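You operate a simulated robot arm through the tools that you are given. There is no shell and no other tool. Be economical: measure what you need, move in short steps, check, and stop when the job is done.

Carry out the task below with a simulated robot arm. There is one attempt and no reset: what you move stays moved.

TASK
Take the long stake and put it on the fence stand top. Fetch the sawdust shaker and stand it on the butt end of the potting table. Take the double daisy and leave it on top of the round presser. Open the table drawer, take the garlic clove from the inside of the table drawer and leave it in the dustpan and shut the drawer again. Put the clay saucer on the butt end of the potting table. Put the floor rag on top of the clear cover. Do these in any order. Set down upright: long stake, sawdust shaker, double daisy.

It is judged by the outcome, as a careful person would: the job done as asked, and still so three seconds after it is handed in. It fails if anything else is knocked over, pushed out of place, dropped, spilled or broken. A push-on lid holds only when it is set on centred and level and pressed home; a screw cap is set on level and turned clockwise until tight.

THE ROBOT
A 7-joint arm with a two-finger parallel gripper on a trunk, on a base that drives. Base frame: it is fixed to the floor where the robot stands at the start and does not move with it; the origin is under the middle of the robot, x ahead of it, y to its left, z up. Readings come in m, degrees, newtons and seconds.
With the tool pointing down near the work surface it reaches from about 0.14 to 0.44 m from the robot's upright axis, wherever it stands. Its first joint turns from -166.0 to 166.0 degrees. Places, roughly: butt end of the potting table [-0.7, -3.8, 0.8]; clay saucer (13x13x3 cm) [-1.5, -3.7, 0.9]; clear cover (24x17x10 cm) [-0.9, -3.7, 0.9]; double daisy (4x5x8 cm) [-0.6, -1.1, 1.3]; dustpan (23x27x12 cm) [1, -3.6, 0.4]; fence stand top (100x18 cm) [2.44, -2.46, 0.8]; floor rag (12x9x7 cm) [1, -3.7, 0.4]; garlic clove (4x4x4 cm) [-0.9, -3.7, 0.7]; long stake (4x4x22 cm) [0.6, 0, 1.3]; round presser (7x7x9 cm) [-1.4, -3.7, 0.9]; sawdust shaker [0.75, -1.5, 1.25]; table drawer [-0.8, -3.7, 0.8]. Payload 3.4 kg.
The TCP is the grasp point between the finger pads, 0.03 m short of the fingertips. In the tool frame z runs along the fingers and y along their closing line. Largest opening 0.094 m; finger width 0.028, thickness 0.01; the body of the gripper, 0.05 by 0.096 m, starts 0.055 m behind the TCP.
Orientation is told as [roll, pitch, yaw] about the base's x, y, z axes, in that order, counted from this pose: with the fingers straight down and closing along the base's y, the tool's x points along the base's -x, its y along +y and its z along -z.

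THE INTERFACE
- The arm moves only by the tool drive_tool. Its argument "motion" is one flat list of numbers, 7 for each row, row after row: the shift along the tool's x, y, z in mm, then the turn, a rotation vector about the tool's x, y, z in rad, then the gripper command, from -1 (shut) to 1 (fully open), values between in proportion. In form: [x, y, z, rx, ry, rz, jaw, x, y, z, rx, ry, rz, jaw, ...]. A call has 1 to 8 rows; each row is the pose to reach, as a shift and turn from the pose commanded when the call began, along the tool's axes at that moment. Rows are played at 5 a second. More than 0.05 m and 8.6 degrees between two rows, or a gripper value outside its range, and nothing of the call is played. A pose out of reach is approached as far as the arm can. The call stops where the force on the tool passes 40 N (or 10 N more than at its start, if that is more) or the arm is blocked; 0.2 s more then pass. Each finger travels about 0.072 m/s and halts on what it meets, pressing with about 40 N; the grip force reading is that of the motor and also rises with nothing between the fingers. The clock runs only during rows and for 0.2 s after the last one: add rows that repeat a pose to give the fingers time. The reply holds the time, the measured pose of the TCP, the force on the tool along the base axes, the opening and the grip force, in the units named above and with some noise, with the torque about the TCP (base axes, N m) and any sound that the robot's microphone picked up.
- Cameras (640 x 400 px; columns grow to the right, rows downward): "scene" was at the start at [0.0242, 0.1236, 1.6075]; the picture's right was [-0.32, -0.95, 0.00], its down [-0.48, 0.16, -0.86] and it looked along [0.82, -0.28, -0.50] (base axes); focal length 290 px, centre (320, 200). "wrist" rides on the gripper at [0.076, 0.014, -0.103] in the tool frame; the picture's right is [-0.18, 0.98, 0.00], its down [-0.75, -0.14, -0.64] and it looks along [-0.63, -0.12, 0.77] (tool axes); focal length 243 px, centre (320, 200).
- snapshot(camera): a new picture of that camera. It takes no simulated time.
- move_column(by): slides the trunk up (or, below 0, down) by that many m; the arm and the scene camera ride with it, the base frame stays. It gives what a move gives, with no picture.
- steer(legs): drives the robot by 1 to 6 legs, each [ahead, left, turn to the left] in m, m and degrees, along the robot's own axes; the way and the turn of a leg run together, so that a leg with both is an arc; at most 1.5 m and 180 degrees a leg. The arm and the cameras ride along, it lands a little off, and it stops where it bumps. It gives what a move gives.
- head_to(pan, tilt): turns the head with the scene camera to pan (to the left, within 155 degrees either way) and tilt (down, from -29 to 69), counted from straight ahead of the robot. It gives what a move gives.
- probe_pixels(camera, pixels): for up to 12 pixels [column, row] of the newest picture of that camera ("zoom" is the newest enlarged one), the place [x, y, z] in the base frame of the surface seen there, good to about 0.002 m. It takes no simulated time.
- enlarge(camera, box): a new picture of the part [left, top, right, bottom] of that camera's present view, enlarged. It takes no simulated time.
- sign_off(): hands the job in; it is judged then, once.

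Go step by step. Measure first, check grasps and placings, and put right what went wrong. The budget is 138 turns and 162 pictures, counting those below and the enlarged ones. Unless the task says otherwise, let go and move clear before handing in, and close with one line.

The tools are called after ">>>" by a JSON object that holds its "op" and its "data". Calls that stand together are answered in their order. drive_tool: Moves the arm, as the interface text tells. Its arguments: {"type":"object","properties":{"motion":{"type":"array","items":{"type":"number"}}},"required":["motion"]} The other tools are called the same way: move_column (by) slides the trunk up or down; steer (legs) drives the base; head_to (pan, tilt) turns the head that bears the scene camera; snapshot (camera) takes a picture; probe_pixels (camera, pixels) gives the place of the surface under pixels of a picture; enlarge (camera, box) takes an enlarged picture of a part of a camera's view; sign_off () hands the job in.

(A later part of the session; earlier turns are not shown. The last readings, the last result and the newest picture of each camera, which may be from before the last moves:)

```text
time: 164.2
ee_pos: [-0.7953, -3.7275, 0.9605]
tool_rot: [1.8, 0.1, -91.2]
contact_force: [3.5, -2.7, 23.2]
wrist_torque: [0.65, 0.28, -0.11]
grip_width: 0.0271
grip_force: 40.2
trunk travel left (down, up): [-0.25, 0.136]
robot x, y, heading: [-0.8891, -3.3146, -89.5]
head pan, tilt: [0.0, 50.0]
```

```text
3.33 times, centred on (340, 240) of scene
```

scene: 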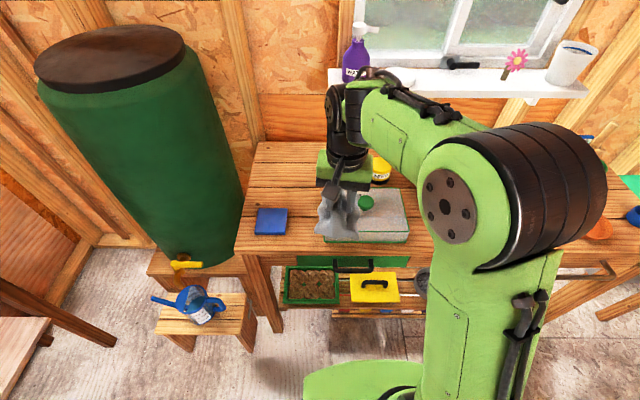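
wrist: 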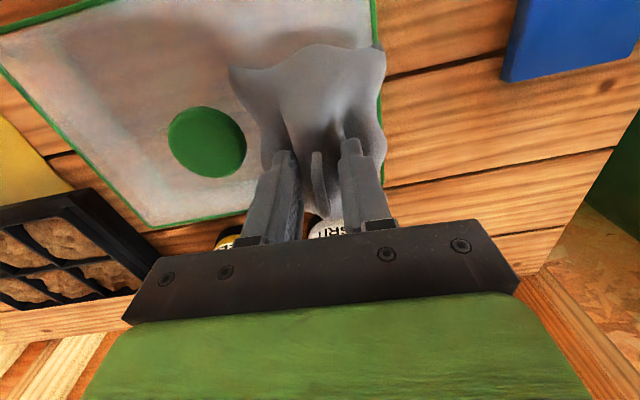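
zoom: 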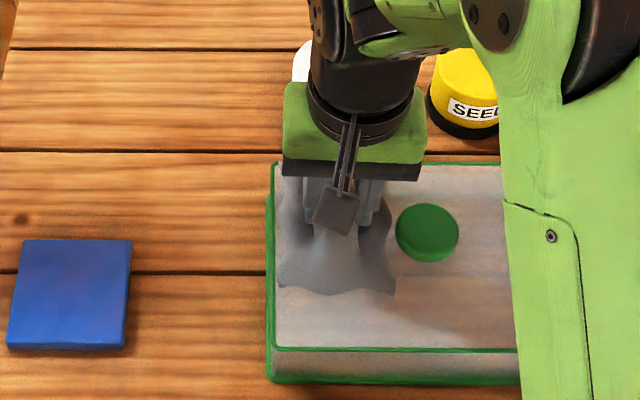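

The rag is in contact at 23 N and fully on the cover. I'll relieve the press, open slightly, and lift straight up.

>>> {"op": "drive_tool", "data": {"motion": [0, 0, -4, 0, 0, 0, -1, 0, 0, -4, 0, 0, 0, -0.2, 0, 0, -4, 0, 0, 0, -0.05, 0, 0, -4, 0, 0, 0, -0.05, 0, 0, -40, 0, 0, 0, -0.05, 0, 0, -85, 0, 0, 0, -0.05, 0, 0, -130, 0, 0, 0, 0.5, 0, 0, -160, 0, 0, 0, 1]}}

>>> {"op": "enlarge", "data": {"camera": "scene", "box": [240, 150, 440, 300]}}

>>> {"op": "snapshot", "data": {"camera": "wrist"}}

```text
time: 166.0
ee_pos: [-0.8002, -3.7289, 1.1186]
tool_rot: [1.6, 0.5, -91.4]
contact_force: [0.4, 0.3, -0.6]
wrist_torque: [0.02, 0.01, 0.05]
grip_width: 0.094
grip_force: 0.2
trunk travel left (down, up): [-0.25, 0.136]
robot x, y, heading: [-0.8816, -3.3172, -89.5]
head pan, tilt: [0.0, 50.0]
```

```text
2.67 times, centred on (340, 225) of scene
```

zoom: 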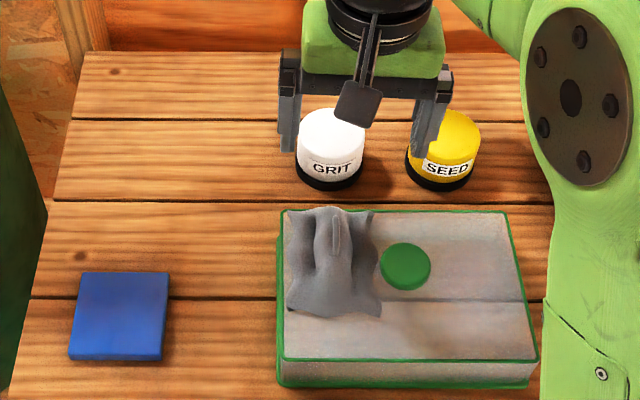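

```text
95 pictures are left
```

wrist: 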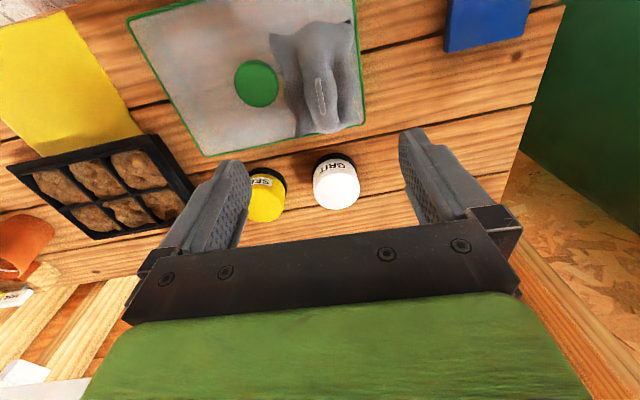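

The rag rests on the clear cover beside the knob. Next is the clay saucer; I'll strafe right 0.6 m along the table to it.

>>> {"op": "steer", "data": {"legs": [[-0.05, 0, 0], [0, -0.62, 0]]}}

>>> {"op": "snapshot", "data": {"camera": "wrist"}}

>>> {"op": "snapshot", "data": {"camera": "scene"}}

```text
time: 170.0
ee_pos: [-1.4324, -3.684, 1.1193]
tool_rot: [1.8, 0.4, -91.5]
contact_force: [0.7, 0.3, -0.2]
wrist_torque: [0.03, 0.02, 0.02]
grip_width: 0.0938
grip_force: 0.1
trunk travel left (down, up): [-0.25, 0.136]
robot x, y, heading: [-1.5131, -3.2724, -89.6]
head pan, tilt: [0.0, 50.0]
```

```text
94 pictures are left
```

wrist: 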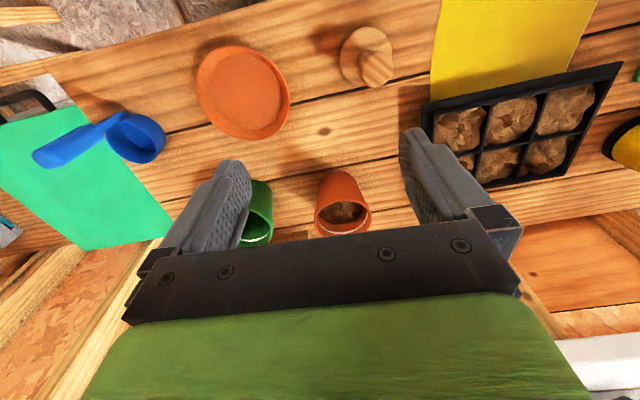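

```text
93 pictures are left
```

scene: 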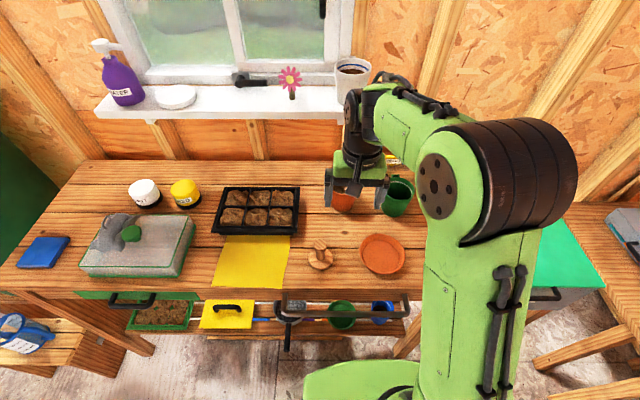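

The saucer is at (382,255) and the presser at (319,250). I'll probe the saucer rim, presser, sponge and cover corners.

>>> {"op": "probe_pixels", "data": {"camera": "scene", "pixels": [[361, 253], [405, 258], [384, 235], [383, 273], [384, 256], [319, 243], [320, 265], [33, 237], [70, 237], [58, 265], [80, 264], [95, 228]]}}

>>> {"op": "enlarge", "data": {"camera": "scene", "box": [280, 210, 430, 300]}}

>>> {"op": "probe_pixels", "data": {"camera": "wrist", "pixels": [[197, 85], [289, 95], [235, 47], [260, 137], [243, 95], [205, 85], [365, 45], [378, 68]]}}

```text
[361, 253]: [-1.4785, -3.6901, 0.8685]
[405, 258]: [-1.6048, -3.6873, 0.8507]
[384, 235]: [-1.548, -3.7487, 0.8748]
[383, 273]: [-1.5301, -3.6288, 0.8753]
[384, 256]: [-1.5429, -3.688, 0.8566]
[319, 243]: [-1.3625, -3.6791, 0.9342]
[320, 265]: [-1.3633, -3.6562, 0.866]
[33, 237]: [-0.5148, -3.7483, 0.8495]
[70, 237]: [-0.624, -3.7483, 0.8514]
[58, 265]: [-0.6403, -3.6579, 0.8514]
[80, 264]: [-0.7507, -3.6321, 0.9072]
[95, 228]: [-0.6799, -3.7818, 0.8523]
```

```text
4.27 times, centred on (355, 255) of scene
```

zoom: 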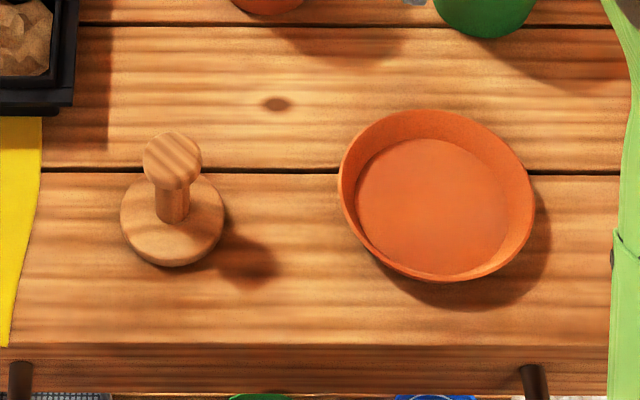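

```text
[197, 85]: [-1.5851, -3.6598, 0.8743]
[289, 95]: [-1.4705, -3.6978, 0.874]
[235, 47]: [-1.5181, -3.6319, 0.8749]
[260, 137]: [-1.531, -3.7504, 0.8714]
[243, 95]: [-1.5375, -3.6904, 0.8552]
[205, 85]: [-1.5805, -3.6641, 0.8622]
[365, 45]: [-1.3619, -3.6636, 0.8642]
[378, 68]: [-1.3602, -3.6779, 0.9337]
```

The saucer's centre is (-1.535,-3.69), rim z 0.875, rim radius 0.063. I'll grip its left rim with the fingers tilted forward for reach, so I'll shift the base right a bit and tilt the tool.

>>> {"op": "steer", "data": {"legs": [[0, -0.05, 0]]}}

>>> {"op": "drive_tool", "data": {"motion": [0, 0, 20, 0, -0.113, 0, 0, 0, 0, 40, 0, -0.225, 0, 0, 0, 0, 60, 0, -0.338, 0, 0, 0, 0, 80, 0, -0.45, 0, 0, 0, 0, 120, 0, -0.45, 0, 0]}}

>>> {"op": "snapshot", "data": {"camera": "wrist"}}

```text
time: 170.9
ee_pos: [-1.482, -3.684, 1.1187]
tool_rot: [1.8, 0.3, -91.4]
contact_force: [-0.1, 0.2, 0.5]
wrist_torque: [0.0, -0.02, 0.01]
grip_width: 0.0938
grip_force: 0.1
trunk travel left (down, up): [-0.25, 0.136]
robot x, y, heading: [-1.5663, -3.2684, -89.6]
head pan, tilt: [0.0, 50.0]
```

```text
time: 172.2
ee_pos: [-1.475, -3.6841, 0.999]
tool_rot: [1.9, -25.3, -92.2]
contact_force: [-0.1, -0.6, 0.6]
wrist_torque: [0.02, 0.04, 0.0]
grip_width: 0.047
grip_force: 0.0
trunk travel left (down, up): [-0.25, 0.136]
robot x, y, heading: [-1.5619, -3.2703, -89.5]
head pan, tilt: [0.0, 50.0]
```

```text
91 pictures are left
```

wrist: 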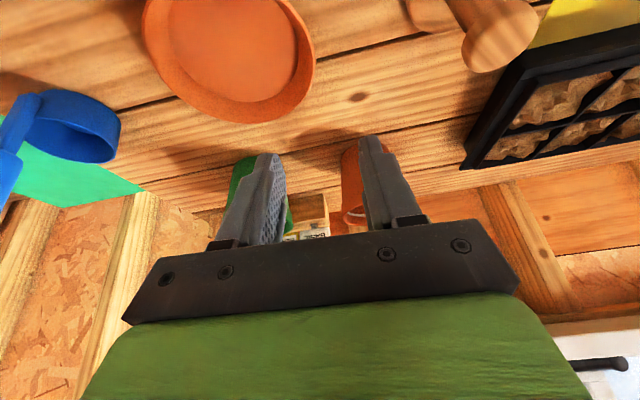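

I'm centred over the left rim within a few mm. I'll descend vertically to z 0.893 and check before closing.

>>> {"op": "drive_tool", "data": {"motion": [12, 0, 27, 0, 0, 0, 0, 24, 0, 54, 0, 0, 0, 0, 34, 0, 80, 0, 0, 0, 0, 40, 0, 99, 0, 0, 0, 0]}}

>>> {"op": "snapshot", "data": {"camera": "wrist"}}

>>> {"op": "enlarge", "data": {"camera": "scene", "box": [260, 180, 440, 300]}}

```text
time: 173.2
ee_pos: [-1.4733, -3.6902, 0.8923]
tool_rot: [1.8, -25.4, -92.3]
contact_force: [-1.0, 0.2, 0.3]
wrist_torque: [0.01, 0.03, -0.02]
grip_width: 0.047
grip_force: 0.1
trunk travel left (down, up): [-0.25, 0.136]
robot x, y, heading: [-1.5637, -3.2732, -89.4]
head pan, tilt: [0.0, 50.0]
```

```text
90 pictures are left
```

wrist: 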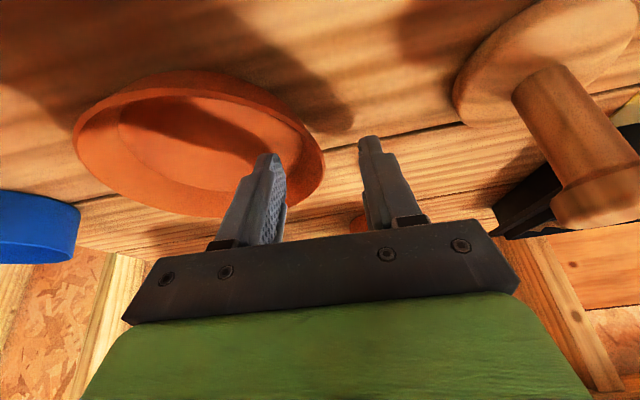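

```text
3.33 times, centred on (350, 240) of scene
```

zoom: 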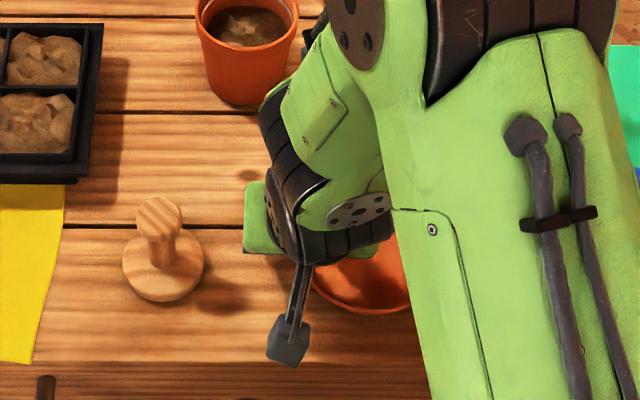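

The rim sits between the fingers, one inside the dish and one outside. I'll close and lift a little.

>>> {"op": "drive_tool", "data": {"motion": [0, 0, 0, 0, 0, 0, -0.5, 0, 0, 0, 0, 0, 0, -1, 0, 0, 0, 0, 0, 0, -1, 0, 0, 0, 0, 0, 0, -1]}}

>>> {"op": "drive_tool", "data": {"motion": [-9, 0, -18, 0, 0, 0, -1, -21, 0, -45, 0, 0, 0, -1, -38, 0, -81, 0, 0, 0, -1]}}

>>> {"op": "snapshot", "data": {"camera": "wrist"}}

>>> {"op": "snapshot", "data": {"camera": "scene"}}

```text
time: 174.2
ee_pos: [-1.4736, -3.6887, 0.8934]
tool_rot: [1.7, -25.3, -92.3]
contact_force: [-0.7, -0.1, 4.8]
wrist_torque: [-0.02, 0.7, -0.03]
grip_width: 0.0093
grip_force: 39.8
trunk travel left (down, up): [-0.25, 0.136]
robot x, y, heading: [-1.5639, -3.2742, -89.8]
head pan, tilt: [0.0, 50.0]
```

```text
time: 174.9
ee_pos: [-1.4784, -3.6889, 0.9814]
tool_rot: [1.8, -25.3, -92.4]
contact_force: [0.2, -0.2, -1.4]
wrist_torque: [0.02, -0.01, -0.01]
grip_width: 0.0058
grip_force: 40.2
trunk travel left (down, up): [-0.25, 0.136]
robot x, y, heading: [-1.5641, -3.2746, -89.3]
head pan, tilt: [0.0, 50.0]
```

```text
88 pictures are left
```

wrist: 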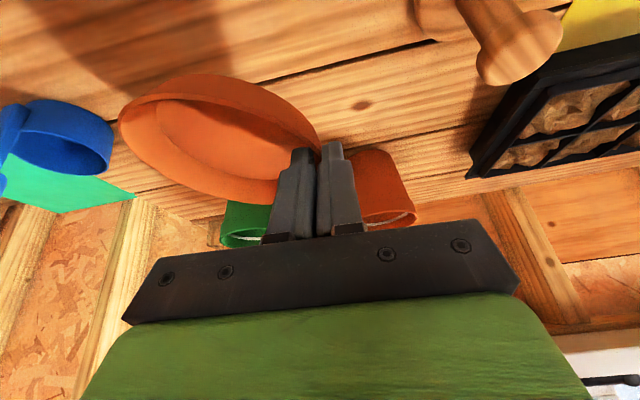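

```text
87 pictures are left
```

scene: 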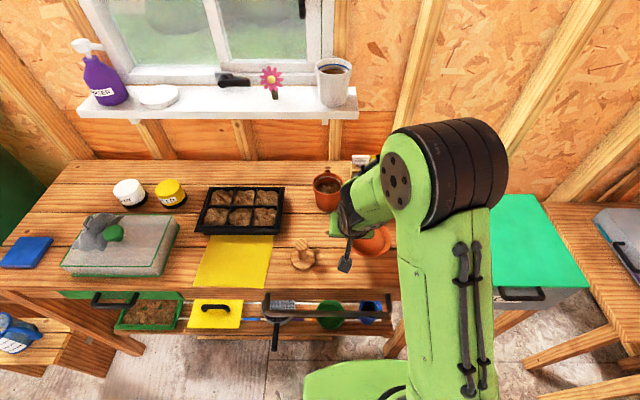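

The saucer is held by its rim. I'll lift it higher and probe the stool near the table's left end for base clearance.

>>> {"op": "probe_pixels", "data": {"camera": "scene", "pixels": [[30, 340], [65, 330], [45, 370], [20, 300], [75, 320], [130, 350], [5, 265]]}}

>>> {"op": "drive_tool", "data": {"motion": [-18, 0, -40, 0, 0, 0, -1, -36, 0, -80, 0, 0, 0, -1, -54, 0, -120, 0, 0, 0, -1]}}

>>> {"op": "steer", "data": {"legs": [[-0.1, 0, 0], [0, 0.7, 0]]}}

>>> {"op": "head_to", "data": {"pan": 25, "tilt": 55}}

>>> {"op": "snapshot", "data": {"camera": "scene"}}

```text
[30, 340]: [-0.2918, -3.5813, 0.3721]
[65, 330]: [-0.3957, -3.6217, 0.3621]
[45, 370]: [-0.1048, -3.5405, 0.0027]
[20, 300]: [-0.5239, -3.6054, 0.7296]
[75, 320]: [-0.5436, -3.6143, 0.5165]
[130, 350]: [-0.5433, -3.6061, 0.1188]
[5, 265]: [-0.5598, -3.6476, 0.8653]
```

```text
time: 175.8
ee_pos: [-1.48, -3.6843, 1.1126]
tool_rot: [1.8, -25.4, -92.2]
contact_force: [-0.3, 0.3, -1.5]
wrist_torque: [0.0, -0.09, 0.01]
grip_width: 0.0059
grip_force: 40.0
trunk travel left (down, up): [-0.25, 0.136]
robot x, y, heading: [-1.5657, -3.2721, -89.3]
head pan, tilt: [0.0, 50.0]
```

```text
time: 180.5
ee_pos: [-0.7426, -3.5792, 1.1113]
tool_rot: [1.8, -25.4, -92.1]
contact_force: [-0.3, -0.3, -2.1]
wrist_torque: [0.0, -0.03, -0.02]
grip_width: 0.0059
grip_force: 40.2
trunk travel left (down, up): [-0.25, 0.136]
robot x, y, heading: [-0.8274, -3.1651, -89.6]
head pan, tilt: [0.0, 50.0]
```

```text
time: 181.4
ee_pos: [-0.7445, -3.5808, 1.1122]
tool_rot: [1.7, -25.5, -92.1]
contact_force: [-0.5, 0.0, -1.7]
wrist_torque: [-0.02, -0.03, 0.02]
grip_width: 0.0058
grip_force: 39.7
trunk travel left (down, up): [-0.25, 0.136]
robot x, y, heading: [-0.8271, -3.1656, -89.6]
head pan, tilt: [25.0, 55.0]
```

```text
86 pictures are left
```

scene: 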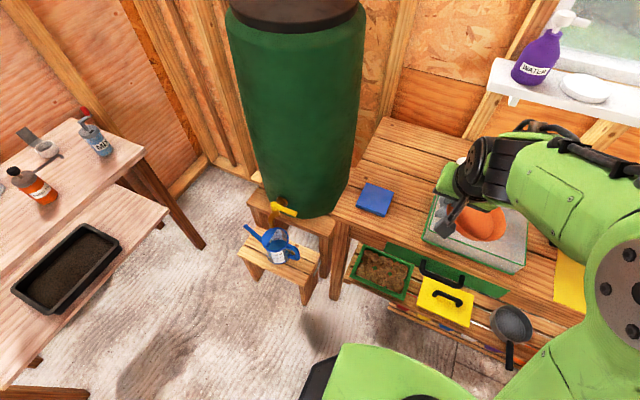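

I can see the sponge, the free butt end behind it, and the stool at (280,265). I'll probe these.

>>> {"op": "probe_pixels", "data": {"camera": "scene", "pixels": [[303, 280], [318, 262], [308, 300], [240, 255], [358, 208], [390, 214], [394, 190], [367, 185], [378, 120], [345, 215], [438, 155], [425, 235]]}}

>>> {"op": "enlarge", "data": {"camera": "scene", "box": [320, 100, 560, 260]}}

```text
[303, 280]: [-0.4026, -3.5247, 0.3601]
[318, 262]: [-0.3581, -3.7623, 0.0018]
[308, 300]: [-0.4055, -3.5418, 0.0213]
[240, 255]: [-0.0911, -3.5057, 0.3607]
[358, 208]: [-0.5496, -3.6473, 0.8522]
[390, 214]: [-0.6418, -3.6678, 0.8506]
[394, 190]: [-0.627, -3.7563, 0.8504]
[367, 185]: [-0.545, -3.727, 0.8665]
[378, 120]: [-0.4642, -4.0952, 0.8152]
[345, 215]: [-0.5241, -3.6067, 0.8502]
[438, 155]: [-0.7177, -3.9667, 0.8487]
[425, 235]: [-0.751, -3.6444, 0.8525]
```

```text
2.50 times, centred on (440, 180) of scene
```

zoom: 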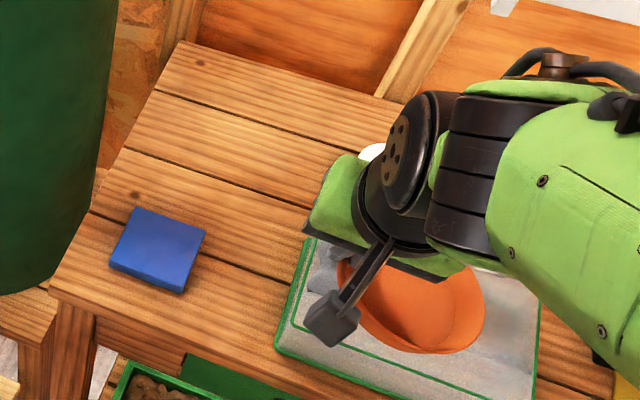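

The stool front is at y -3.525, so there's room to stand at x≈-0.66. I'll aim the saucer's centre at (-0.64,-3.83), behind the sponge.

>>> {"op": "steer", "data": {"legs": [[0, 0.165, 0], [0.18, 0, 0]]}}

>>> {"op": "drive_tool", "data": {"motion": [-30, 0, 14, 0, 0, 0, -1, -50, 0, 40, 0, 0, 0, -1]}}

>>> {"op": "snapshot", "data": {"camera": "scene"}}

>>> {"op": "snapshot", "data": {"camera": "wrist"}}

```text
time: 183.9
ee_pos: [-0.5815, -3.7577, 1.1118]
tool_rot: [1.8, -25.3, -92.3]
contact_force: [-0.7, -0.3, -1.4]
wrist_torque: [0.04, -0.09, 0.04]
grip_width: 0.0054
grip_force: 39.9
trunk travel left (down, up): [-0.25, 0.136]
robot x, y, heading: [-0.6708, -3.3408, -89.7]
head pan, tilt: [25.0, 55.0]
```

```text
time: 184.5
ee_pos: [-0.5847, -3.8219, 1.0965]
tool_rot: [1.8, -25.3, -92.3]
contact_force: [-0.6, -0.7, -1.5]
wrist_torque: [0.03, -0.05, -0.02]
grip_width: 0.0054
grip_force: 39.7
trunk travel left (down, up): [-0.25, 0.136]
robot x, y, heading: [-0.6682, -3.3432, -89.9]
head pan, tilt: [25.0, 55.0]
```

```text
84 pictures are left
```

scene: 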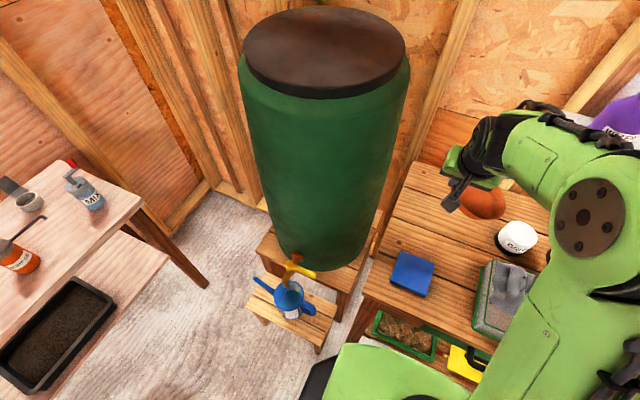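

```text
83 pictures are left
```

wrist: 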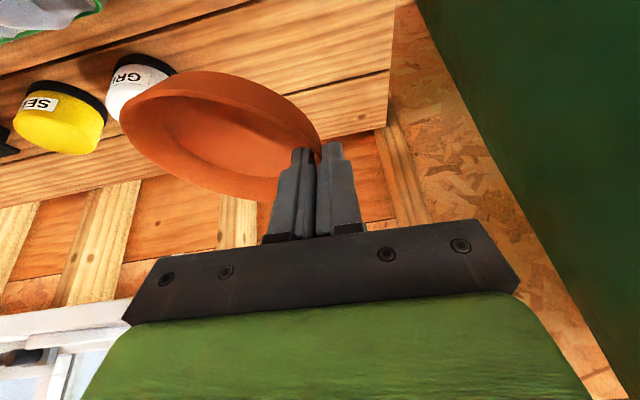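

The saucer hangs over the free area. I'll descend to just above contact.

>>> {"op": "drive_tool", "data": {"motion": [19, 0, 40, 0, 0, 0, -1, 38, 0, 80, 0, 0, 0, -1, 57, 0, 120, 0, 0, 0, -1, 72, 0, 153, 0, 0, 0, -1]}}

>>> {"op": "snapshot", "data": {"camera": "wrist"}}

>>> {"op": "enlarge", "data": {"camera": "scene", "box": [360, 140, 560, 300]}}

```text
time: 185.5
ee_pos: [-0.5794, -3.8215, 0.9267]
tool_rot: [1.7, -25.4, -92.3]
contact_force: [0.1, -0.6, -2.3]
wrist_torque: [0.02, -0.08, 0.03]
grip_width: 0.0058
grip_force: 39.8
trunk travel left (down, up): [-0.25, 0.136]
robot x, y, heading: [-0.6698, -3.3398, -89.7]
head pan, tilt: [25.0, 55.0]
```

```text
82 pictures are left
```

wrist: 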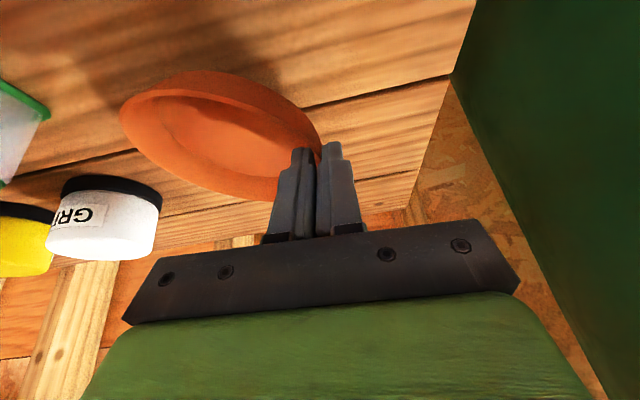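

```text
2.50 times, centred on (460, 220) of scene
```

zoom: 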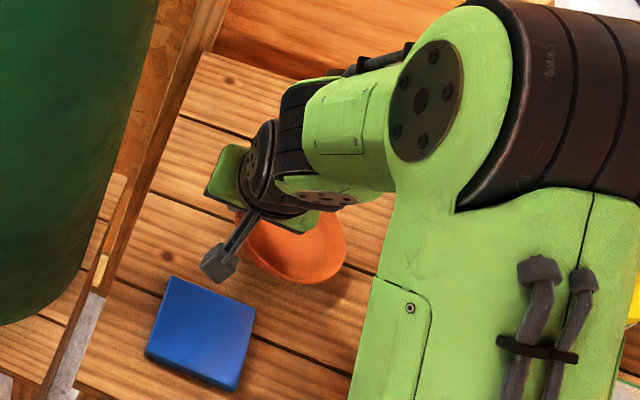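

Clear of the sponge and jar. I'll creep down to contact.

>>> {"op": "drive_tool", "data": {"motion": [3, 0, 7, 0, 0, 0, -1, 6, 0, 14, 0, 0, 0, -1, 8, 0, 18, 0, 0, 0, -1]}}

>>> {"op": "drive_tool", "data": {"motion": [2, 0, 4, 0, 0, 0, -1, 4, 0, 8, 0, 0, 0, -1]}}

>>> {"op": "snapshot", "data": {"camera": "wrist"}}

```text
time: 186.3
ee_pos: [-0.5773, -3.8212, 0.9084]
tool_rot: [1.9, -25.5, -92.2]
contact_force: [3.4, 0.7, 6.3]
wrist_torque: [-0.1, 0.52, 0.01]
grip_width: 0.0064
grip_force: 39.8
trunk travel left (down, up): [-0.25, 0.136]
robot x, y, heading: [-0.6715, -3.3415, -89.6]
head pan, tilt: [25.0, 55.0]
```

```text
time: 186.9
ee_pos: [-0.5783, -3.8194, 0.8993]
tool_rot: [1.9, -25.5, -92.3]
contact_force: [2.2, 1.4, 6.7]
wrist_torque: [-0.33, 0.55, 0.06]
grip_width: 0.0078
grip_force: 40.3
trunk travel left (down, up): [-0.25, 0.136]
robot x, y, heading: [-0.6701, -3.3407, -89.6]
head pan, tilt: [25.0, 55.0]
```

```text
80 pictures are left
```

wrist: 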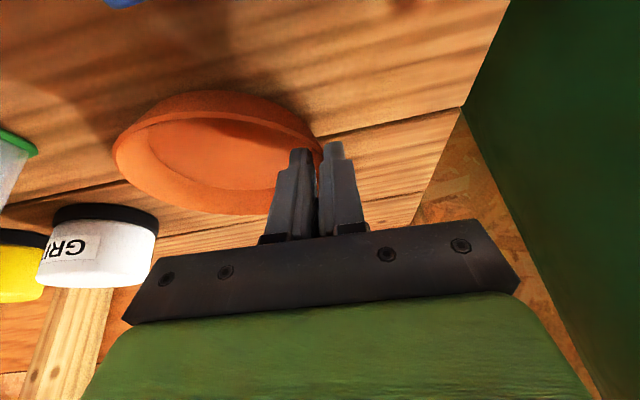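

The saucer is levelling as it settles. I'll go 5 mm more, then open and lift straight off.

>>> {"op": "drive_tool", "data": {"motion": [1, 0, 2.5, 0, 0, 0, -1, 2, 0, 5, 0, 0, 0, -1]}}

>>> {"op": "drive_tool", "data": {"motion": [0, 0, 0, 0, 0, 0, -0.7, 0, 0, 0, 0, 0, 0, -0.3, 0, 0, 0, 0, 0, 0, 0, 0, 0, 0, 0, 0, 0, 0, -19, 0, -40, 0, 0, 0, 0, -38, 0, -80, 0, 0, 0, 0, -57, 0, -120, 0, 0, 0, 0, -72, 0, -153, 0, 0, 0, 0]}}

>>> {"op": "snapshot", "data": {"camera": "scene"}}

>>> {"op": "snapshot", "data": {"camera": "wrist"}}

```text
time: 187.5
ee_pos: [-0.5778, -3.8202, 0.8958]
tool_rot: [1.9, -25.6, -92.3]
contact_force: [2.9, 5.2, 20.5]
wrist_torque: [-0.97, 0.54, 0.04]
grip_width: 0.0079
grip_force: 40.5
trunk travel left (down, up): [-0.25, 0.136]
robot x, y, heading: [-0.6695, -3.3462, -89.6]
head pan, tilt: [25.0, 55.0]
```

```text
time: 189.3
ee_pos: [-0.5801, -3.8161, 1.0625]
tool_rot: [1.8, -25.3, -92.2]
contact_force: [-0.1, -0.2, 0.3]
wrist_torque: [0.01, 0.01, -0.02]
grip_width: 0.047
grip_force: 0.0
trunk travel left (down, up): [-0.25, 0.136]
robot x, y, heading: [-0.6687, -3.3435, -89.8]
head pan, tilt: [25.0, 55.0]
```

```text
79 pictures are left
```

scene: 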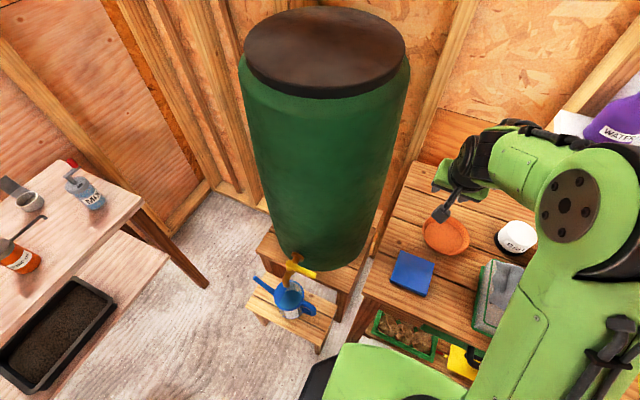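

```text
78 pictures are left
```

wrist: 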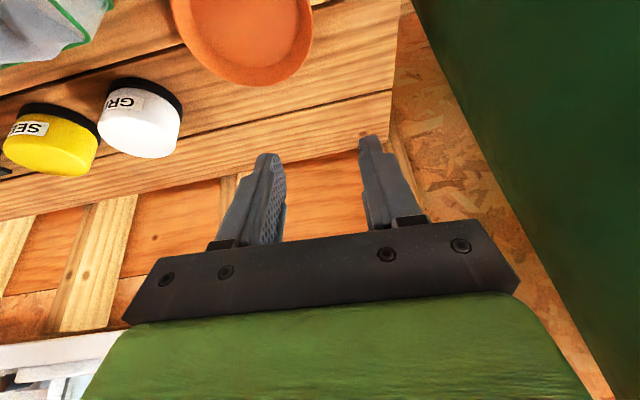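

The saucer sits flat behind the sponge. Next comes the drawer, so I'll back away and look closely at its handle.

>>> {"op": "probe_pixels", "data": {"camera": "scene", "pixels": [[425, 240], [469, 243], [446, 218], [446, 256]]}}

>>> {"op": "steer", "data": {"legs": [[-0.35, 0, 0], [0, -0.3, 0]]}}

>>> {"op": "head_to", "data": {"pan": 10, "tilt": 45}}

>>> {"op": "snapshot", "data": {"camera": "scene"}}

```text
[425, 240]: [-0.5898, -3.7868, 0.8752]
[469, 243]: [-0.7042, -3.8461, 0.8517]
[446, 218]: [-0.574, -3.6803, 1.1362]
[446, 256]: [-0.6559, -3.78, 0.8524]
```

```text
time: 193.2
ee_pos: [-0.8756, -3.4709, 1.0611]
tool_rot: [1.9, -25.3, -92.2]
contact_force: [-0.1, 0.6, -0.4]
wrist_torque: [0.0, -0.02, -0.02]
grip_width: 0.0467
grip_force: 0.1
trunk travel left (down, up): [-0.25, 0.136]
robot x, y, heading: [-0.9648, -2.9959, -89.6]
head pan, tilt: [25.0, 55.0]
```

```text
time: 193.9
ee_pos: [-0.8751, -3.4688, 1.0618]
tool_rot: [1.8, -25.3, -92.2]
contact_force: [-0.2, -0.2, -0.7]
wrist_torque: [-0.02, 0.04, 0.01]
grip_width: 0.0471
grip_force: 0.0
trunk travel left (down, up): [-0.25, 0.136]
robot x, y, heading: [-0.9625, -2.995, -89.5]
head pan, tilt: [10.0, 45.0]
```

```text
77 pictures are left
```

scene: 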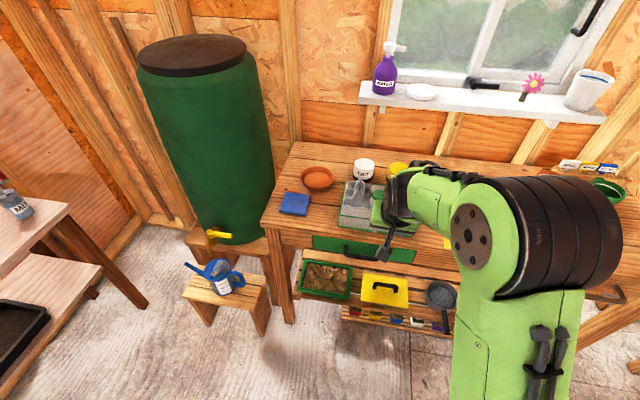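

The drawer's green front and its black bar handle are at (355,258). I'll enlarge and probe, and straighten the tool.

>>> {"op": "enlarge", "data": {"camera": "scene", "box": [290, 210, 430, 300]}}

>>> {"op": "probe_pixels", "data": {"camera": "zoom", "pixels": [[250, 245], [320, 255], [265, 222], [200, 220], [300, 235], [235, 218], [345, 238], [285, 248], [120, 150]]}}

>>> {"op": "drive_tool", "data": {"motion": [0, 0, 0, 0, 0.113, 0, 0, 0, 0, 0, 0, 0.225, 0, 0, 0, 0, 0, 0, 0.338, 0, 0, 0, 0, 0, 0, 0.44, 0, 0]}}

```text
4.44 times, centred on (360, 255) of scene
```

zoom: 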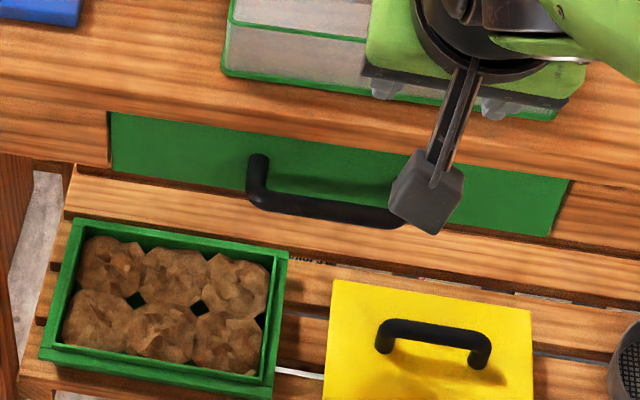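

```text
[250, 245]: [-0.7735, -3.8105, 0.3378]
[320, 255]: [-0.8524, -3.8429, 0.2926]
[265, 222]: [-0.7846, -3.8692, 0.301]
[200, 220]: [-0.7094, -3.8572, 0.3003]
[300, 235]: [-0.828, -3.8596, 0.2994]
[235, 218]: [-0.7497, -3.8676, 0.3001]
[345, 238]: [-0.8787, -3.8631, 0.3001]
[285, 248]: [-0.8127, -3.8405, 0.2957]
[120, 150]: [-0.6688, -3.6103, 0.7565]
```

```text
time: 194.9
ee_pos: [-0.8743, -3.4718, 1.0606]
tool_rot: [1.7, 0.0, -91.4]
contact_force: [0.3, 0.2, -0.4]
wrist_torque: [0.0, 0.0, -0.01]
grip_width: 0.0472
grip_force: 0.0
trunk travel left (down, up): [-0.25, 0.136]
robot x, y, heading: [-0.961, -2.997, -89.8]
head pan, tilt: [10.0, 45.0]
```

My probes missed the bar. I'll probe the handle itself at zoom (320,210).

>>> {"op": "probe_pixels", "data": {"camera": "zoom", "pixels": [[256, 190], [290, 206], [330, 212], [375, 217], [258, 160], [320, 170], [200, 150], [540, 215], [110, 120], [330, 204], [330, 218]]}}

>>> {"op": "drive_tool", "data": {"motion": [0, 0, 0, 0, 0, 0.148, 0.2, 0, 0, 0, 0, 0, 0.296, 0.2, 0, 0, 0, 0, 0, 0.444, 0.2, 0, 0, 0, 0, 0, 0.592, 0.2, 0, 0, 0, 0, 0, 0.74, 0.2, 0, 0, 0, 0, 0, 0.888, 0.2, 0, 0, 0, 0, 0, 1.036, 0.2, 0, 0, 0, 0, 0, 1.184, 0.2]}}

```text
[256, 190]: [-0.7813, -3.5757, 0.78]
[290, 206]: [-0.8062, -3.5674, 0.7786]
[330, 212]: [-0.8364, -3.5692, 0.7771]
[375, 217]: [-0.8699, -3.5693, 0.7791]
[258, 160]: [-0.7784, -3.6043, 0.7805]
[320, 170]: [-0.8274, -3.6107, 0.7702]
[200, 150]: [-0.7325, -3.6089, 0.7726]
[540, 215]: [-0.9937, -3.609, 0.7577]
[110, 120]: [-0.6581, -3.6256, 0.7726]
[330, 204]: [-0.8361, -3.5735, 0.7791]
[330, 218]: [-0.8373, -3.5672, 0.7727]
```

```text
time: 196.7
ee_pos: [-0.8756, -3.4705, 1.0619]
tool_rot: [0.8, 1.6, -159.3]
contact_force: [-0.8, 0.4, -0.5]
wrist_torque: [0.0, 0.0, 0.04]
grip_width: 0.0567
grip_force: 0.0
trunk travel left (down, up): [-0.25, 0.136]
robot x, y, heading: [-0.9641, -2.9964, -89.5]
head pan, tilt: [10.0, 45.0]
```

The bar is at y≈-3.573, z≈0.778, x from -0.78 to -0.92, with about 3 cm behind it. I'll finish the 90° twist and then lean the fingers towards the table so the gripper body clears its edge.

>>> {"op": "drive_tool", "data": {"motion": [0, 0, 0, 0, 0, 0.13, 0.2, 0, 0, 0, 0, 0, 0.26, 0.2, 0, 0, 0, 0, 0, 0.37, 0.2]}}

>>> {"op": "drive_tool", "data": {"motion": [0, 0, 0, -0.13, 0, 0, 0.2, 0, 0, 0, -0.26, 0, 0, 0.0, 0, 0, 0, -0.39, 0, 0, -0.2, 0, 0, 0, -0.52, 0, 0, -0.3]}}

>>> {"op": "snapshot", "data": {"camera": "wrist"}}

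```text
time: 197.5
ee_pos: [-0.8752, -3.4711, 1.0608]
tool_rot: [0.1, 1.7, 179.6]
contact_force: [-0.4, -0.4, 0.3]
wrist_torque: [0.02, 0.0, 0.0]
grip_width: 0.0564
grip_force: 0.0
trunk travel left (down, up): [-0.25, 0.136]
robot x, y, heading: [-0.9611, -2.9961, -89.5]
head pan, tilt: [10.0, 45.0]
```

```text
time: 198.5
ee_pos: [-0.8751, -3.4693, 1.0624]
tool_rot: [30.2, 1.7, 179.6]
contact_force: [-0.2, -0.7, 0.8]
wrist_torque: [0.03, 0.02, 0.0]
grip_width: 0.0328
grip_force: 0.1
trunk travel left (down, up): [-0.25, 0.136]
robot x, y, heading: [-0.9603, -2.9975, -89.6]
head pan, tilt: [10.0, 45.0]
```

```text
75 pictures are left
```

wrist: 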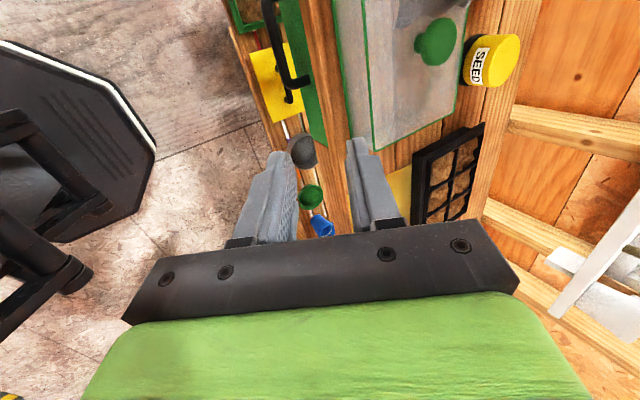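

The tool leans towards the drawer. I'll move to a standoff on the approach line to the bar.

>>> {"op": "drive_tool", "data": {"motion": [6, -12, 45, 0, 0, 0, -0.3, 12, -25, 90, 0, 0, 0, -0.3, 18, -38, 135, 0, 0, 0, -0.3, 25, -52, 181, 0, 0, 0, -0.3]}}

>>> {"op": "snapshot", "data": {"camera": "wrist"}}

>>> {"op": "enlarge", "data": {"camera": "scene", "box": [280, 190, 440, 300]}}

```text
time: 199.5
ee_pos: [-0.8471, -3.5191, 0.8807]
tool_rot: [30.0, 1.6, 179.6]
contact_force: [0.3, 0.0, -0.4]
wrist_torque: [-0.02, -0.03, -0.04]
grip_width: 0.0329
grip_force: 0.0
trunk travel left (down, up): [-0.25, 0.136]
robot x, y, heading: [-0.9636, -2.996, -89.6]
head pan, tilt: [10.0, 45.0]
```

```text
74 pictures are left
```

wrist: 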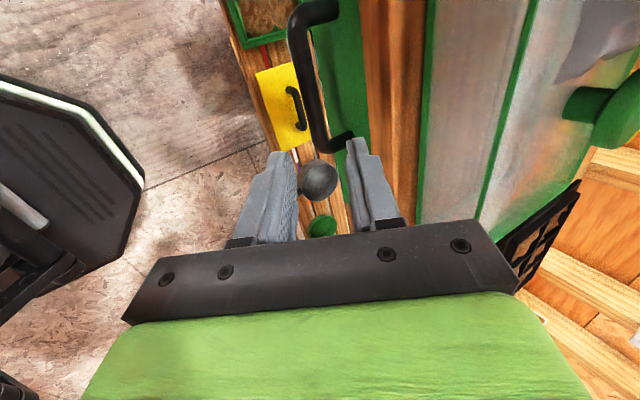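

```text
3.64 times, centred on (360, 245) of scene
```

zoom: 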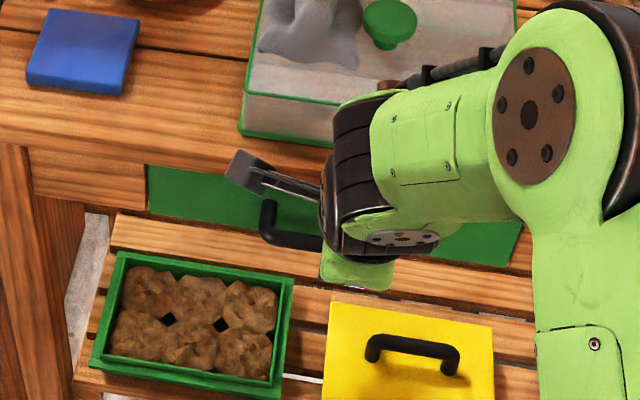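

The bar lies between the finger planes. I'll advance along the fingers and grip.

>>> {"op": "drive_tool", "data": {"motion": [0, -4, 45, 0, 0, 0, -0.3, 0, -4, 80, 0, 0, 0, -0.3, 0, -4, 99, 0, 0, 0, -0.3, 0, -4, 99, 0, 0, 0, -1, 0, -4, 99, 0, 0, 0, -1, 0, -4, 99, 0, 0, 0, -1]}}

>>> {"op": "snapshot", "data": {"camera": "wrist"}}

```text
time: 200.9
ee_pos: [-0.8447, -3.5634, 0.7919]
tool_rot: [29.8, 1.6, 179.6]
contact_force: [-1.2, 0.5, -7.5]
wrist_torque: [0.08, 0.7, 1.2]
grip_width: 0.0162
grip_force: 44.9
trunk travel left (down, up): [-0.25, 0.136]
robot x, y, heading: [-0.9638, -2.9953, -89.6]
head pan, tilt: [10.0, 45.0]
```

```text
72 pictures are left
```

wrist: 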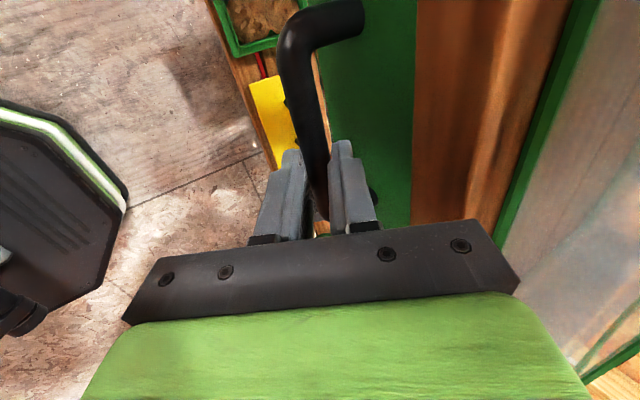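

The handle is gripped firmly at 16 mm. I'll back the base 0.18 m to draw it open.

>>> {"op": "steer", "data": {"legs": [[-0.18, 0, 0]]}}

>>> {"op": "snapshot", "data": {"camera": "scene"}}

>>> {"op": "snapshot", "data": {"camera": "wrist"}}

```text
time: 202.4
ee_pos: [-0.8441, -3.3874, 0.7918]
tool_rot: [29.8, 1.7, 179.6]
contact_force: [7.9, -2.2, -15.9]
wrist_torque: [0.13, 0.36, 1.27]
grip_width: 0.016
grip_force: 44.8
trunk travel left (down, up): [-0.25, 0.136]
robot x, y, heading: [-0.9672, -2.8203, -89.3]
head pan, tilt: [10.0, 45.0]
```

```text
71 pictures are left
```

scene: 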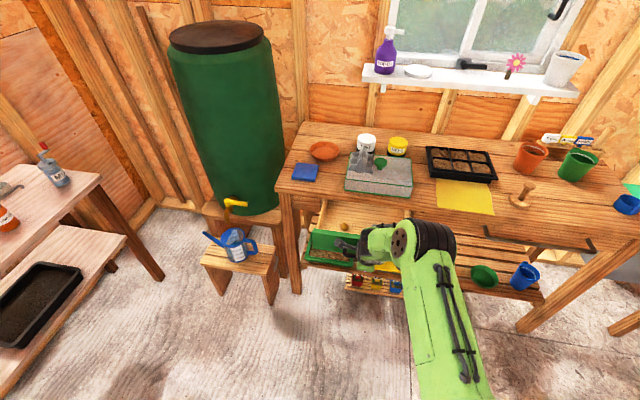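

```text
70 pictures are left
```

wrist: 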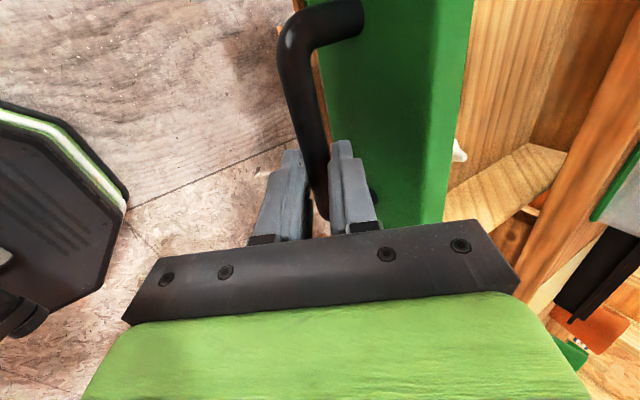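

The drawer is out about 0.176 m and the garlic is visible at wrist (458,150). I'll release the handle and back out along the fingers.

>>> {"op": "drive_tool", "data": {"motion": [0, 0, 0, 0, 0, 0, -0.5, 0, 0, 0, 0, 0, 0, -0.3, 0, 0, -45, 0, 0, 0, -0.3, 0, 0, -90, 0, 0, 0, -0.3, 0, 8, -135, 0, 0, 0, 0, 0, 20, -180, 0, 0, 0, 0.3, 0, 40, -220, 0, 0, 0, 0.5]}}

>>> {"op": "enlarge", "data": {"camera": "scene", "box": [290, 190, 450, 290]}}

>>> {"op": "snapshot", "data": {"camera": "wrist"}}

```text
time: 204.0
ee_pos: [-0.8513, -3.3116, 1.0043]
tool_rot: [29.9, 1.8, 179.6]
contact_force: [-0.4, -0.1, 0.0]
wrist_torque: [0.0, -0.01, 0.0]
grip_width: 0.0706
grip_force: 0.0
trunk travel left (down, up): [-0.25, 0.136]
robot x, y, heading: [-0.9641, -2.8212, -89.6]
head pan, tilt: [10.0, 45.0]
```

```text
4.00 times, centred on (370, 240) of scene
```

zoom: 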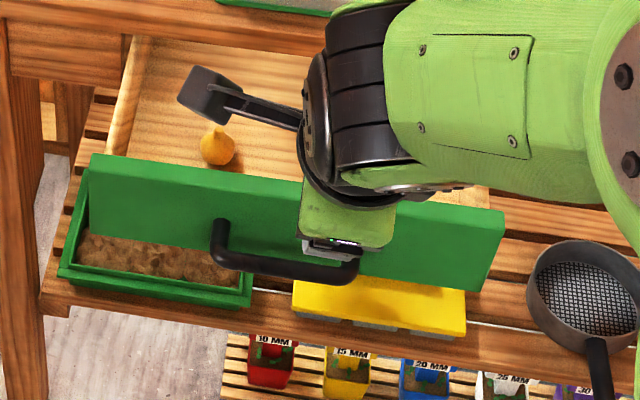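

```text
68 pictures are left
```

wrist: 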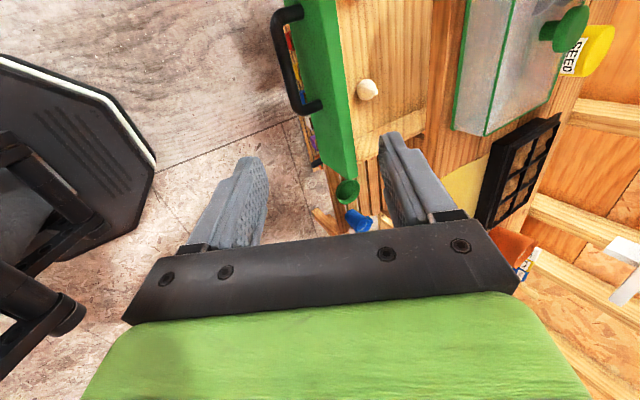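

The garlic clove is at wrist (367,88). I'll probe it and the drawer's front board.

>>> {"op": "probe_pixels", "data": {"camera": "wrist", "pixels": [[367, 88], [362, 92], [375, 88], [367, 97], [385, 60], [345, 100], [380, 110], [345, 130]]}}

>>> {"op": "probe_pixels", "data": {"camera": "zoom", "pixels": [[217, 145], [219, 128], [217, 160], [250, 165], [250, 180], [180, 100]]}}

```text
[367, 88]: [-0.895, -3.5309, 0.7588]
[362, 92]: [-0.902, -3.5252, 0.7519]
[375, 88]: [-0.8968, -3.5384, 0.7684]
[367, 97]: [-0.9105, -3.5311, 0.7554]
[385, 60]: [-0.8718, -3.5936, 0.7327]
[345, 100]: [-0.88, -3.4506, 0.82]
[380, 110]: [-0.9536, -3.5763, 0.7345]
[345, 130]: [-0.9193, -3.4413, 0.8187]
```

```text
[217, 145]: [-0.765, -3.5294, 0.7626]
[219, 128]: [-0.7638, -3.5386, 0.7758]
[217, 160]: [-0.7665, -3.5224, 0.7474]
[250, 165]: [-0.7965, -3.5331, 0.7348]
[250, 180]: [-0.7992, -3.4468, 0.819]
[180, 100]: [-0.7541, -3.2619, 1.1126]
```

There are two things in the drawer: a yellow-orange bulb at x -0.765 and a pale one at x -0.90. The pale one fits the garlic; I'll enlarge to confirm.

>>> {"op": "enlarge", "data": {"camera": "wrist", "box": [300, 30, 430, 130]}}

>>> {"op": "drive_tool", "data": {"motion": [0, 0, 0, 0.13, 0, 0, 0.3, 0, 0, 0, 0.26, 0, 0, 0.2, 0, 0, 0, 0.39, 0, 0, 0.2, 0, 0, 0, 0.52, 0, 0, 0.2]}}

>>> {"op": "snapshot", "data": {"camera": "wrist"}}

```text
4.00 times, centred on (365, 80) of wrist
```

zoom: 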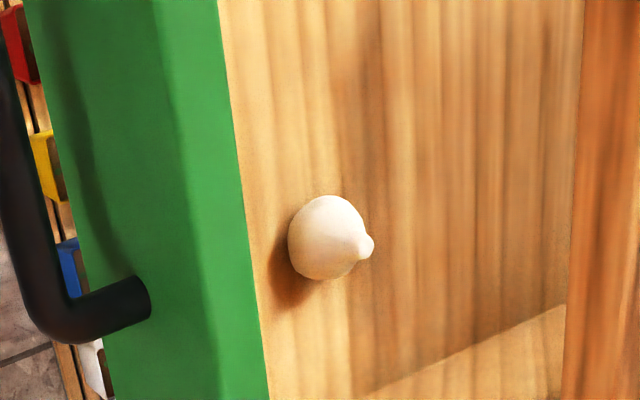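

```text
time: 205.0
ee_pos: [-0.8521, -3.3137, 1.0032]
tool_rot: [-0.1, 1.8, 179.6]
contact_force: [-0.1, 0.1, 0.1]
wrist_torque: [0.04, 0.0, -0.01]
grip_width: 0.0565
grip_force: 0.1
trunk travel left (down, up): [-0.25, 0.136]
robot x, y, heading: [-0.9662, -2.8229, -89.5]
head pan, tilt: [10.0, 45.0]
```

```text
66 pictures are left
```

wrist: 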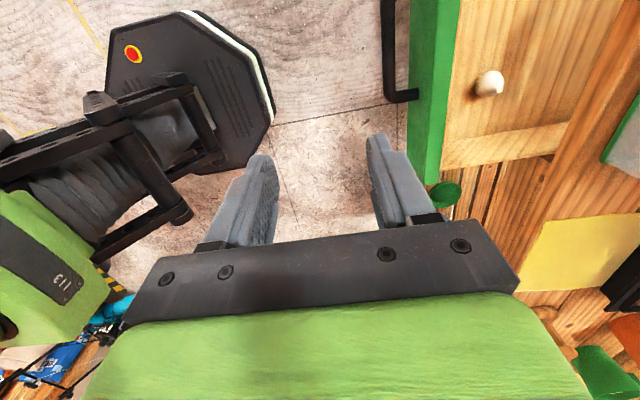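

The pale clove with its tip is the garlic, at about (-0.906,-3.534), with the drawer floor at z 0.733. I'll move the base closer for the reach.

>>> {"op": "steer", "data": {"legs": [[0.29, -0.05, 0]]}}

>>> {"op": "snapshot", "data": {"camera": "wrist"}}

```text
time: 207.1
ee_pos: [-0.9042, -3.6092, 1.0023]
tool_rot: [0.1, 1.7, 179.1]
contact_force: [0.2, -0.3, -0.7]
wrist_torque: [0.02, 0.01, -0.01]
grip_width: 0.0563
grip_force: 0.1
trunk travel left (down, up): [-0.25, 0.136]
robot x, y, heading: [-1.0138, -3.1119, -89.9]
head pan, tilt: [10.0, 45.0]
```

```text
65 pictures are left
```

wrist: 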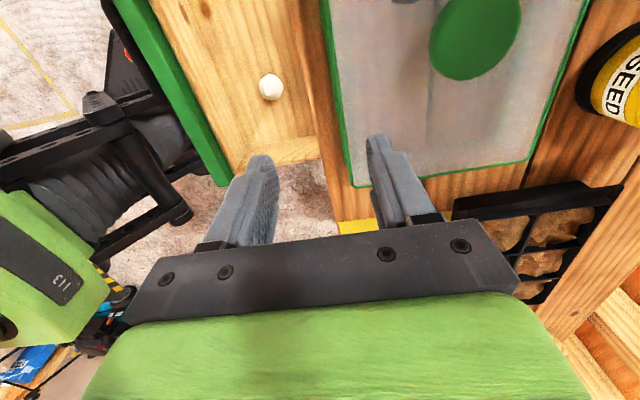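

I'll re-probe the clove from this viewpoint before moving over it.

>>> {"op": "probe_pixels", "data": {"camera": "wrist", "pixels": [[269, 80], [269, 87], [262, 87], [277, 90], [270, 97], [195, 100], [315, 100], [265, 140]]}}

```text
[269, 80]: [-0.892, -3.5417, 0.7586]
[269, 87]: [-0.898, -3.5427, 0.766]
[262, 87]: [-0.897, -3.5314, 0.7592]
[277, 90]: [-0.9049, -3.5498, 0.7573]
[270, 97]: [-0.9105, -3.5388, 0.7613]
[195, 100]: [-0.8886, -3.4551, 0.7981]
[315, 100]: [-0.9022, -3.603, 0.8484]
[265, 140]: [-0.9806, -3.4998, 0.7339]
```

The clove's centre is about (-0.904,-3.538). I'll move back over it and come down partway.

>>> {"op": "drive_tool", "data": {"motion": [0, -35, 0, 0, 0, 0, 0.2, -2, -71, 20, 0, 0, 0, 0.2, -3, -71, 65, 0, 0, 0, 0.2, -5, -71, 110, 0, 0, 0, 0.2, -6, -71, 150, 0, 0, 0, 0.2]}}

>>> {"op": "snapshot", "data": {"camera": "wrist"}}

```text
time: 208.3
ee_pos: [-0.9055, -3.5365, 0.8501]
tool_rot: [0.0, 1.8, 179.3]
contact_force: [-0.2, 0.8, -0.5]
wrist_torque: [0.06, -0.04, -0.02]
grip_width: 0.056
grip_force: 0.1
trunk travel left (down, up): [-0.25, 0.136]
robot x, y, heading: [-1.0151, -3.1126, -89.8]
head pan, tilt: [10.0, 45.0]
```

```text
64 pictures are left
```

wrist: 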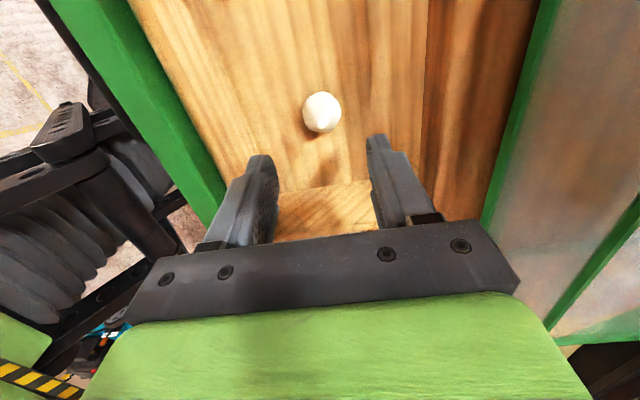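

It's well centred. I'll go down 83 mm, close, and lift.

>>> {"op": "drive_tool", "data": {"motion": [-1, 0, 40, 0, 0, 0, 0.2, -2, 0, 70, 0, 0, 0, 0.2, -2, 0, 83, 0, 0, 0, 0.2, -2, 0, 83, 0, 0, 0, -0.5, -2, 0, 83, 0, 0, 0, -1, -2, 0, 83, 0, 0, 0, -1]}}

>>> {"op": "drive_tool", "data": {"motion": [0, 0, -45, 0, 0, 0, -1, 0, 0, -90, 0, 0, 0, -1, 0, 0, -135, 0, 0, 0, -1, 0, 0, -180, 0, 0, 0, -1]}}

>>> {"op": "snapshot", "data": {"camera": "wrist"}}

```text
time: 209.7
ee_pos: [-0.9057, -3.5358, 0.7693]
tool_rot: [0.2, 1.8, 179.2]
contact_force: [0.3, -0.2, 0.1]
wrist_torque: [-0.01, 0.01, 0.0]
grip_width: 0.0297
grip_force: 40.0
trunk travel left (down, up): [-0.25, 0.136]
robot x, y, heading: [-1.0149, -3.111, -89.7]
head pan, tilt: [10.0, 45.0]
```

```text
time: 210.7
ee_pos: [-0.912, -3.5385, 0.9524]
tool_rot: [0.1, 1.8, 179.2]
contact_force: [-1.2, -0.4, -0.3]
wrist_torque: [-0.03, 0.0, -0.03]
grip_width: 0.0297
grip_force: 40.0
trunk travel left (down, up): [-0.25, 0.136]
robot x, y, heading: [-1.0124, -3.1121, -89.8]
head pan, tilt: [10.0, 45.0]
```

```text
63 pictures are left
```

wrist: 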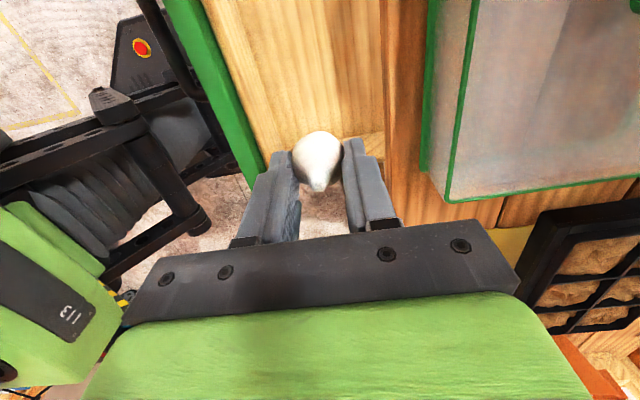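

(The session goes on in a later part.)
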